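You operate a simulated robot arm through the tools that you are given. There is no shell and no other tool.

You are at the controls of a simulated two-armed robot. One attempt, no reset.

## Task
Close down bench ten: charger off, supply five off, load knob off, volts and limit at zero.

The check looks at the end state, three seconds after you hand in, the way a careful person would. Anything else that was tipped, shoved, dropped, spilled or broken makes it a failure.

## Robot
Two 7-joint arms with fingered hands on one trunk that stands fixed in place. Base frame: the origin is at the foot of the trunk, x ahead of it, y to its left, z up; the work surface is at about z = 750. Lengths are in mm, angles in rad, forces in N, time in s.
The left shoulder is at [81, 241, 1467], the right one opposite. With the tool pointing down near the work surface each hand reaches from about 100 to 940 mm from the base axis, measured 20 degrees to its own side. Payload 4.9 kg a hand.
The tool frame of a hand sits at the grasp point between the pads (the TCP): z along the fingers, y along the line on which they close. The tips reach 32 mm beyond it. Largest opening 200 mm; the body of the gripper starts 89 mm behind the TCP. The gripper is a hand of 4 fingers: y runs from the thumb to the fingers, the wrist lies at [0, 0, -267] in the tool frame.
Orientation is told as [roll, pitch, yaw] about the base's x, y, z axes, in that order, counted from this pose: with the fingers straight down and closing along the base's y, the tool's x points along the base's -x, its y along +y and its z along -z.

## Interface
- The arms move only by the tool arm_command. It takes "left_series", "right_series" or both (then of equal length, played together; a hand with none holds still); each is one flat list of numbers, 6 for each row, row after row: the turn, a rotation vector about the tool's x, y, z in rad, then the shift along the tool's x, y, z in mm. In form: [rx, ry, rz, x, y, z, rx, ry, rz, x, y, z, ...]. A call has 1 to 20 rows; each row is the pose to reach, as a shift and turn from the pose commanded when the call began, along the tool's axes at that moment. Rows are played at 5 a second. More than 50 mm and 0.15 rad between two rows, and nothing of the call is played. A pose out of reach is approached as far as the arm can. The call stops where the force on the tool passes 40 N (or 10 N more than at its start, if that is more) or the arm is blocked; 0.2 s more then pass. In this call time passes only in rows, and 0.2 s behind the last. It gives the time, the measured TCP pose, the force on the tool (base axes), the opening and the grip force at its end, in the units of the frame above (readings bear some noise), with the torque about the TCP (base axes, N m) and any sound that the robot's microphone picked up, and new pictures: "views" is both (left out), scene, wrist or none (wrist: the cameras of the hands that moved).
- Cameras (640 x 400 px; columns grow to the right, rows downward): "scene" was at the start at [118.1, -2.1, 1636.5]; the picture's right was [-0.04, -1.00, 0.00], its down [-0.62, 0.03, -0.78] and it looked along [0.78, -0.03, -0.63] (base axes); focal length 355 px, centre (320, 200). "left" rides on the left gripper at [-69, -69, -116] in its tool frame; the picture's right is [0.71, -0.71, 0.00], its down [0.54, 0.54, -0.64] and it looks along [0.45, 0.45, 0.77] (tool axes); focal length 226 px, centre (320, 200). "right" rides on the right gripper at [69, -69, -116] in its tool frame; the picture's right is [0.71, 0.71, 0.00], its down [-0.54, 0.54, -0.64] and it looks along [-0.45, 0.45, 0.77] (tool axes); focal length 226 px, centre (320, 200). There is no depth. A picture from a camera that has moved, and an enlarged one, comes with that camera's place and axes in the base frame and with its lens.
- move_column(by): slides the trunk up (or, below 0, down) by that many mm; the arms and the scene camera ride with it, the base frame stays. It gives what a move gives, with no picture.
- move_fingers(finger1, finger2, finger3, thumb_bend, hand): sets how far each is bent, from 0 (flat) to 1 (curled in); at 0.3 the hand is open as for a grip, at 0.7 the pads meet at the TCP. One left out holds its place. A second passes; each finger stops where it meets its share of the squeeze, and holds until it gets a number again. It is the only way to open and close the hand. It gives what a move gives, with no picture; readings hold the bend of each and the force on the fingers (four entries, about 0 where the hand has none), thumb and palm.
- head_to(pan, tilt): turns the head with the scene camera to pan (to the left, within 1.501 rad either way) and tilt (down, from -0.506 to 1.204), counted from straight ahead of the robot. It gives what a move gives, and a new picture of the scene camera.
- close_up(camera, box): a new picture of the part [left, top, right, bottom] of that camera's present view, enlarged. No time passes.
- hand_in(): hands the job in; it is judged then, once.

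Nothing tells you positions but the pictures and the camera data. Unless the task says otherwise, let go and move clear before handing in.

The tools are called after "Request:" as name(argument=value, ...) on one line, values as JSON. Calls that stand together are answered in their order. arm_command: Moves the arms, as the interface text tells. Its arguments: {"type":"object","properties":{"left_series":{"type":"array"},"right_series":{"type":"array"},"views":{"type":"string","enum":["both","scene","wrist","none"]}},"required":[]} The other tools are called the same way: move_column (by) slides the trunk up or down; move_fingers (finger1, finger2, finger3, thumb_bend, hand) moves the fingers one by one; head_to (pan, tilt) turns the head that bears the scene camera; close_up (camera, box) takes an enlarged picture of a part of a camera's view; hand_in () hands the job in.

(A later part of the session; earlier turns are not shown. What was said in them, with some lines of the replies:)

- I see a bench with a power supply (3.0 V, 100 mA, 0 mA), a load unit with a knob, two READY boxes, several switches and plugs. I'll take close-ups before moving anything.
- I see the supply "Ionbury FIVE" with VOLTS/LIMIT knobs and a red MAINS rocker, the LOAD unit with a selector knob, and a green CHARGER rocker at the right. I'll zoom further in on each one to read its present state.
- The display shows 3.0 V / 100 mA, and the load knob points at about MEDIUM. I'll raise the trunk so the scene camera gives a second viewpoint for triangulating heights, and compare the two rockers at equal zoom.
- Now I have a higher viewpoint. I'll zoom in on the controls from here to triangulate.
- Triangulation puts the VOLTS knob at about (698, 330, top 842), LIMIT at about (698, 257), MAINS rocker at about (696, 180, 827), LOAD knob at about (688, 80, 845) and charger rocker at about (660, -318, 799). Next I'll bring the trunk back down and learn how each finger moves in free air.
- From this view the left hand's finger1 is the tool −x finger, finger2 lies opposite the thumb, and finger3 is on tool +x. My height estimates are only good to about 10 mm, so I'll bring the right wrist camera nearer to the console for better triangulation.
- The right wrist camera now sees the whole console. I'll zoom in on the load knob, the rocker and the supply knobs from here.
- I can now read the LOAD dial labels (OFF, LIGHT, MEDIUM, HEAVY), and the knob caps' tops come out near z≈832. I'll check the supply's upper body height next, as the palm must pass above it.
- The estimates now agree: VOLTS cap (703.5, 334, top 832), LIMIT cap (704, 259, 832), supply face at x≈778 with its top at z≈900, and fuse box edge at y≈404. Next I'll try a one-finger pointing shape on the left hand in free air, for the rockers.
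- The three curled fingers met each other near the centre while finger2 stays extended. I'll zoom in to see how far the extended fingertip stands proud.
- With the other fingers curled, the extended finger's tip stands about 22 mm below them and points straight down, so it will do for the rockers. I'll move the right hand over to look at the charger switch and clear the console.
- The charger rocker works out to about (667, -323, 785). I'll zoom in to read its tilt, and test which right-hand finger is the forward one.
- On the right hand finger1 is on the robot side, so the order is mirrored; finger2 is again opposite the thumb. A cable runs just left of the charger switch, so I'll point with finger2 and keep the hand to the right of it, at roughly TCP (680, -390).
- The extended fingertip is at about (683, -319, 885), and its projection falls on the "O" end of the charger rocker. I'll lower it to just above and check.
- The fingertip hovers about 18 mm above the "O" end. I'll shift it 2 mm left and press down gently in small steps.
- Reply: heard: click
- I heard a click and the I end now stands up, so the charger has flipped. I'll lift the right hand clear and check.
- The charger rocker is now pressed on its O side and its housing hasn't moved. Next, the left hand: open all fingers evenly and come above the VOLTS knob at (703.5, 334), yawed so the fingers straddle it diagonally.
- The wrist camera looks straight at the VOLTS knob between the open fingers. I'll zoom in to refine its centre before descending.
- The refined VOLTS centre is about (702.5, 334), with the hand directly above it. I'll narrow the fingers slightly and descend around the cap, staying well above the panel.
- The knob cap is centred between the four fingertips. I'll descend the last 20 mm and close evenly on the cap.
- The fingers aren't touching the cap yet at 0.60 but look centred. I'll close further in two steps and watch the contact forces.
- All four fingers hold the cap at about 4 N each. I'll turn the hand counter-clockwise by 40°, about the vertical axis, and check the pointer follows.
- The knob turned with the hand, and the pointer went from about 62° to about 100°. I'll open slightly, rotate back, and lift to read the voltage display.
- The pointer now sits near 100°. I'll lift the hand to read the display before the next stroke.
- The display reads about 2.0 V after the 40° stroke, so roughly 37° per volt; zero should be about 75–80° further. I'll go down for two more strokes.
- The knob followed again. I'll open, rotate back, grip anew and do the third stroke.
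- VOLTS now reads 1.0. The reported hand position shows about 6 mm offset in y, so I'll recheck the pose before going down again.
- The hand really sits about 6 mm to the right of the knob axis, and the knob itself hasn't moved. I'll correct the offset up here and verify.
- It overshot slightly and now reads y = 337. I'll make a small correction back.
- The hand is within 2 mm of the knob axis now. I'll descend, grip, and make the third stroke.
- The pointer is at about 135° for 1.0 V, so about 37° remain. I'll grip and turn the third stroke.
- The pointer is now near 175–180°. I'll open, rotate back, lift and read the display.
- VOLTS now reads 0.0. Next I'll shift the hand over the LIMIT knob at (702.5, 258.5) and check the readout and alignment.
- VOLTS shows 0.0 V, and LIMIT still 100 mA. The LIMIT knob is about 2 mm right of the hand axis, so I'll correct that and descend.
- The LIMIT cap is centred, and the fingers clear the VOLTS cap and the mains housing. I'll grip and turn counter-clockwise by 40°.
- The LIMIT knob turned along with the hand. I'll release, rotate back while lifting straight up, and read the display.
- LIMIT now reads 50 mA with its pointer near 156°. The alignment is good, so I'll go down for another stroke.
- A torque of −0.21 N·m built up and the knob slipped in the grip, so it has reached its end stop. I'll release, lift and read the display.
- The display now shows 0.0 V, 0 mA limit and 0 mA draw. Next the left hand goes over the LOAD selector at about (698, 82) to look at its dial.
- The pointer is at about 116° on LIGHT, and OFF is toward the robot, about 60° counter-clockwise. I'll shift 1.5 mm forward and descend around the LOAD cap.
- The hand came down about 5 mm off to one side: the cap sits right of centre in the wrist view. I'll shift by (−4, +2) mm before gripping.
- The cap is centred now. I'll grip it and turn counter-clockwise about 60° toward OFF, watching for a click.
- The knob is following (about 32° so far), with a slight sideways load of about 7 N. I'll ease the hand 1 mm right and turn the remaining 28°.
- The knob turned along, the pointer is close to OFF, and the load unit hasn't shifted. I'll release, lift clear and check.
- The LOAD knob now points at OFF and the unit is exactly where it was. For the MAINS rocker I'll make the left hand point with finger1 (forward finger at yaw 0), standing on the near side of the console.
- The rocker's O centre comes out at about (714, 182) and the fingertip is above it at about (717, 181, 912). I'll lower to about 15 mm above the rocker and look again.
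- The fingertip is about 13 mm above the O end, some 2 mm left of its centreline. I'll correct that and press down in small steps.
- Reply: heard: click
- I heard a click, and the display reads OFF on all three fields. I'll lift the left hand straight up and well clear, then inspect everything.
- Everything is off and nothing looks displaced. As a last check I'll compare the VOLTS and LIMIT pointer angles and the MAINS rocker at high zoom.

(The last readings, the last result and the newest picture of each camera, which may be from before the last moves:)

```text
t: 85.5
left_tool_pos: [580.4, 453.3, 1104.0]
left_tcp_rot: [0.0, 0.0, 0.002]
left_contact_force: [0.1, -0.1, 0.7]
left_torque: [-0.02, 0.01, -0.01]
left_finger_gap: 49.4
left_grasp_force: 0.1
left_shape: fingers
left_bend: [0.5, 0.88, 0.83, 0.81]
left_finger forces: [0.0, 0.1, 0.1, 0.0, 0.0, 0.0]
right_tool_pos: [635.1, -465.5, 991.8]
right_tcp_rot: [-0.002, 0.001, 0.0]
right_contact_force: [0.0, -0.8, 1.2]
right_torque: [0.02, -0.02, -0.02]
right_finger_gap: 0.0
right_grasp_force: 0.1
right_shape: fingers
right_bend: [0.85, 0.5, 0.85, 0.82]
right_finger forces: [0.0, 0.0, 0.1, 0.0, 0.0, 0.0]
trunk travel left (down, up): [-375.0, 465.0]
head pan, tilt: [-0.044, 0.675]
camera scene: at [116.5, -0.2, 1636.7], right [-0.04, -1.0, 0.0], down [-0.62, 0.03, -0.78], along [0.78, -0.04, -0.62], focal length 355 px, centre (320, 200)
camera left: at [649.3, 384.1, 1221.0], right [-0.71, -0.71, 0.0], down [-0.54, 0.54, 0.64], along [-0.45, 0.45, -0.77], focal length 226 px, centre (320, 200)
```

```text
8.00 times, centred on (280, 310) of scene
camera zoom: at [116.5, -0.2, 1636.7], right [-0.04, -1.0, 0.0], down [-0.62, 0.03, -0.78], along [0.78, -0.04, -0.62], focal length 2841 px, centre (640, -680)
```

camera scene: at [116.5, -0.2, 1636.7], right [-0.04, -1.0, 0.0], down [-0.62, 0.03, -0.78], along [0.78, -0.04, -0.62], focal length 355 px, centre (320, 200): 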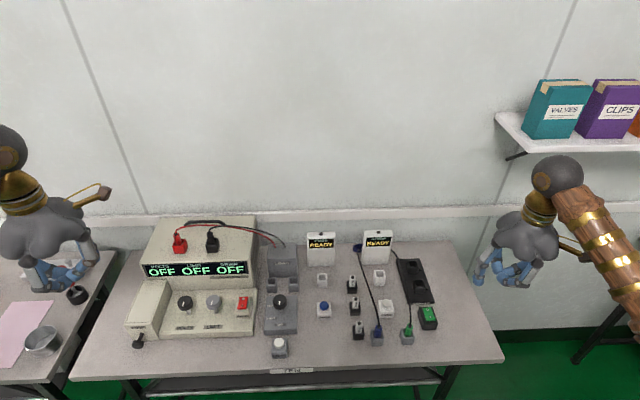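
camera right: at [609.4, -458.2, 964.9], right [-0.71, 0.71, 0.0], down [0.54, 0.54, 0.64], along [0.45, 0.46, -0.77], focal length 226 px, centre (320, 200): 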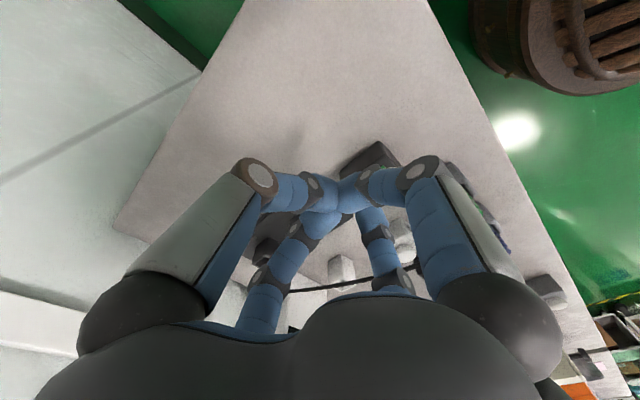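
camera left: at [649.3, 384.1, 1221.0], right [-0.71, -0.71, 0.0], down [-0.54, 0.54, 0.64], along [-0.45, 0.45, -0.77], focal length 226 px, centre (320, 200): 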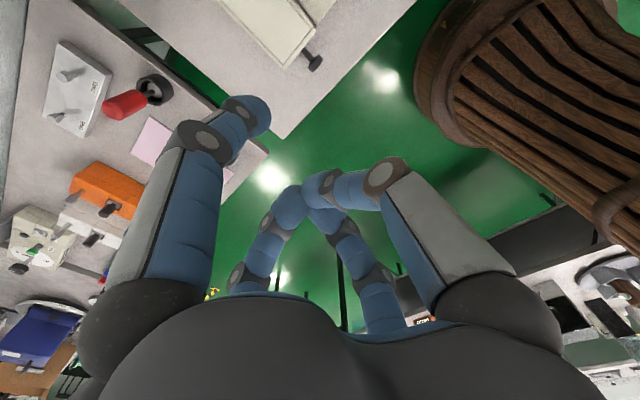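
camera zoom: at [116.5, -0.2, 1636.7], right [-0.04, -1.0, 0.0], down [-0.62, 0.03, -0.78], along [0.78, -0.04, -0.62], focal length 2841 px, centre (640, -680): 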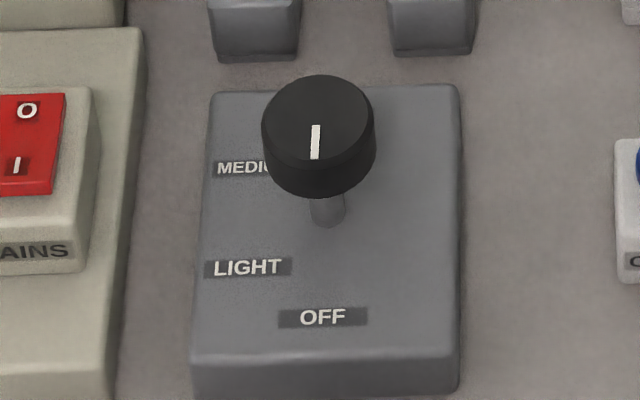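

MAINS is on O with the display showing OFF. VOLTS and LIMIT both rest at zero (they read 0.0 V and 0 mA before power-off), LOAD points to OFF, and the charger is on O. Nothing else has moved, and both hands are clear, so I'm handing in.

Request:
hand_in()

```text
The job is handed in.
```

Bench ten is shut down and the job is handed in; I don't have a verdict back yet.

- **Charger:** the green rocker is pressed to O. It clicked when pressed, and the housing did not move.
- **Supply five:** the mains rocker is pressed to O. It clicked, and the display now shows OFF in all three fields.
- **Volts and limit:** both knobs were turned to zero before the supply was switched off. The display read 0.0 V and 0 mA.
- **Load knob:** it was on LIGHT and now points at OFF. The load unit is where it was.

In the final pictures nothing else on the bench had been tipped or moved. Both hands were raised clear of the benches before I handed in.
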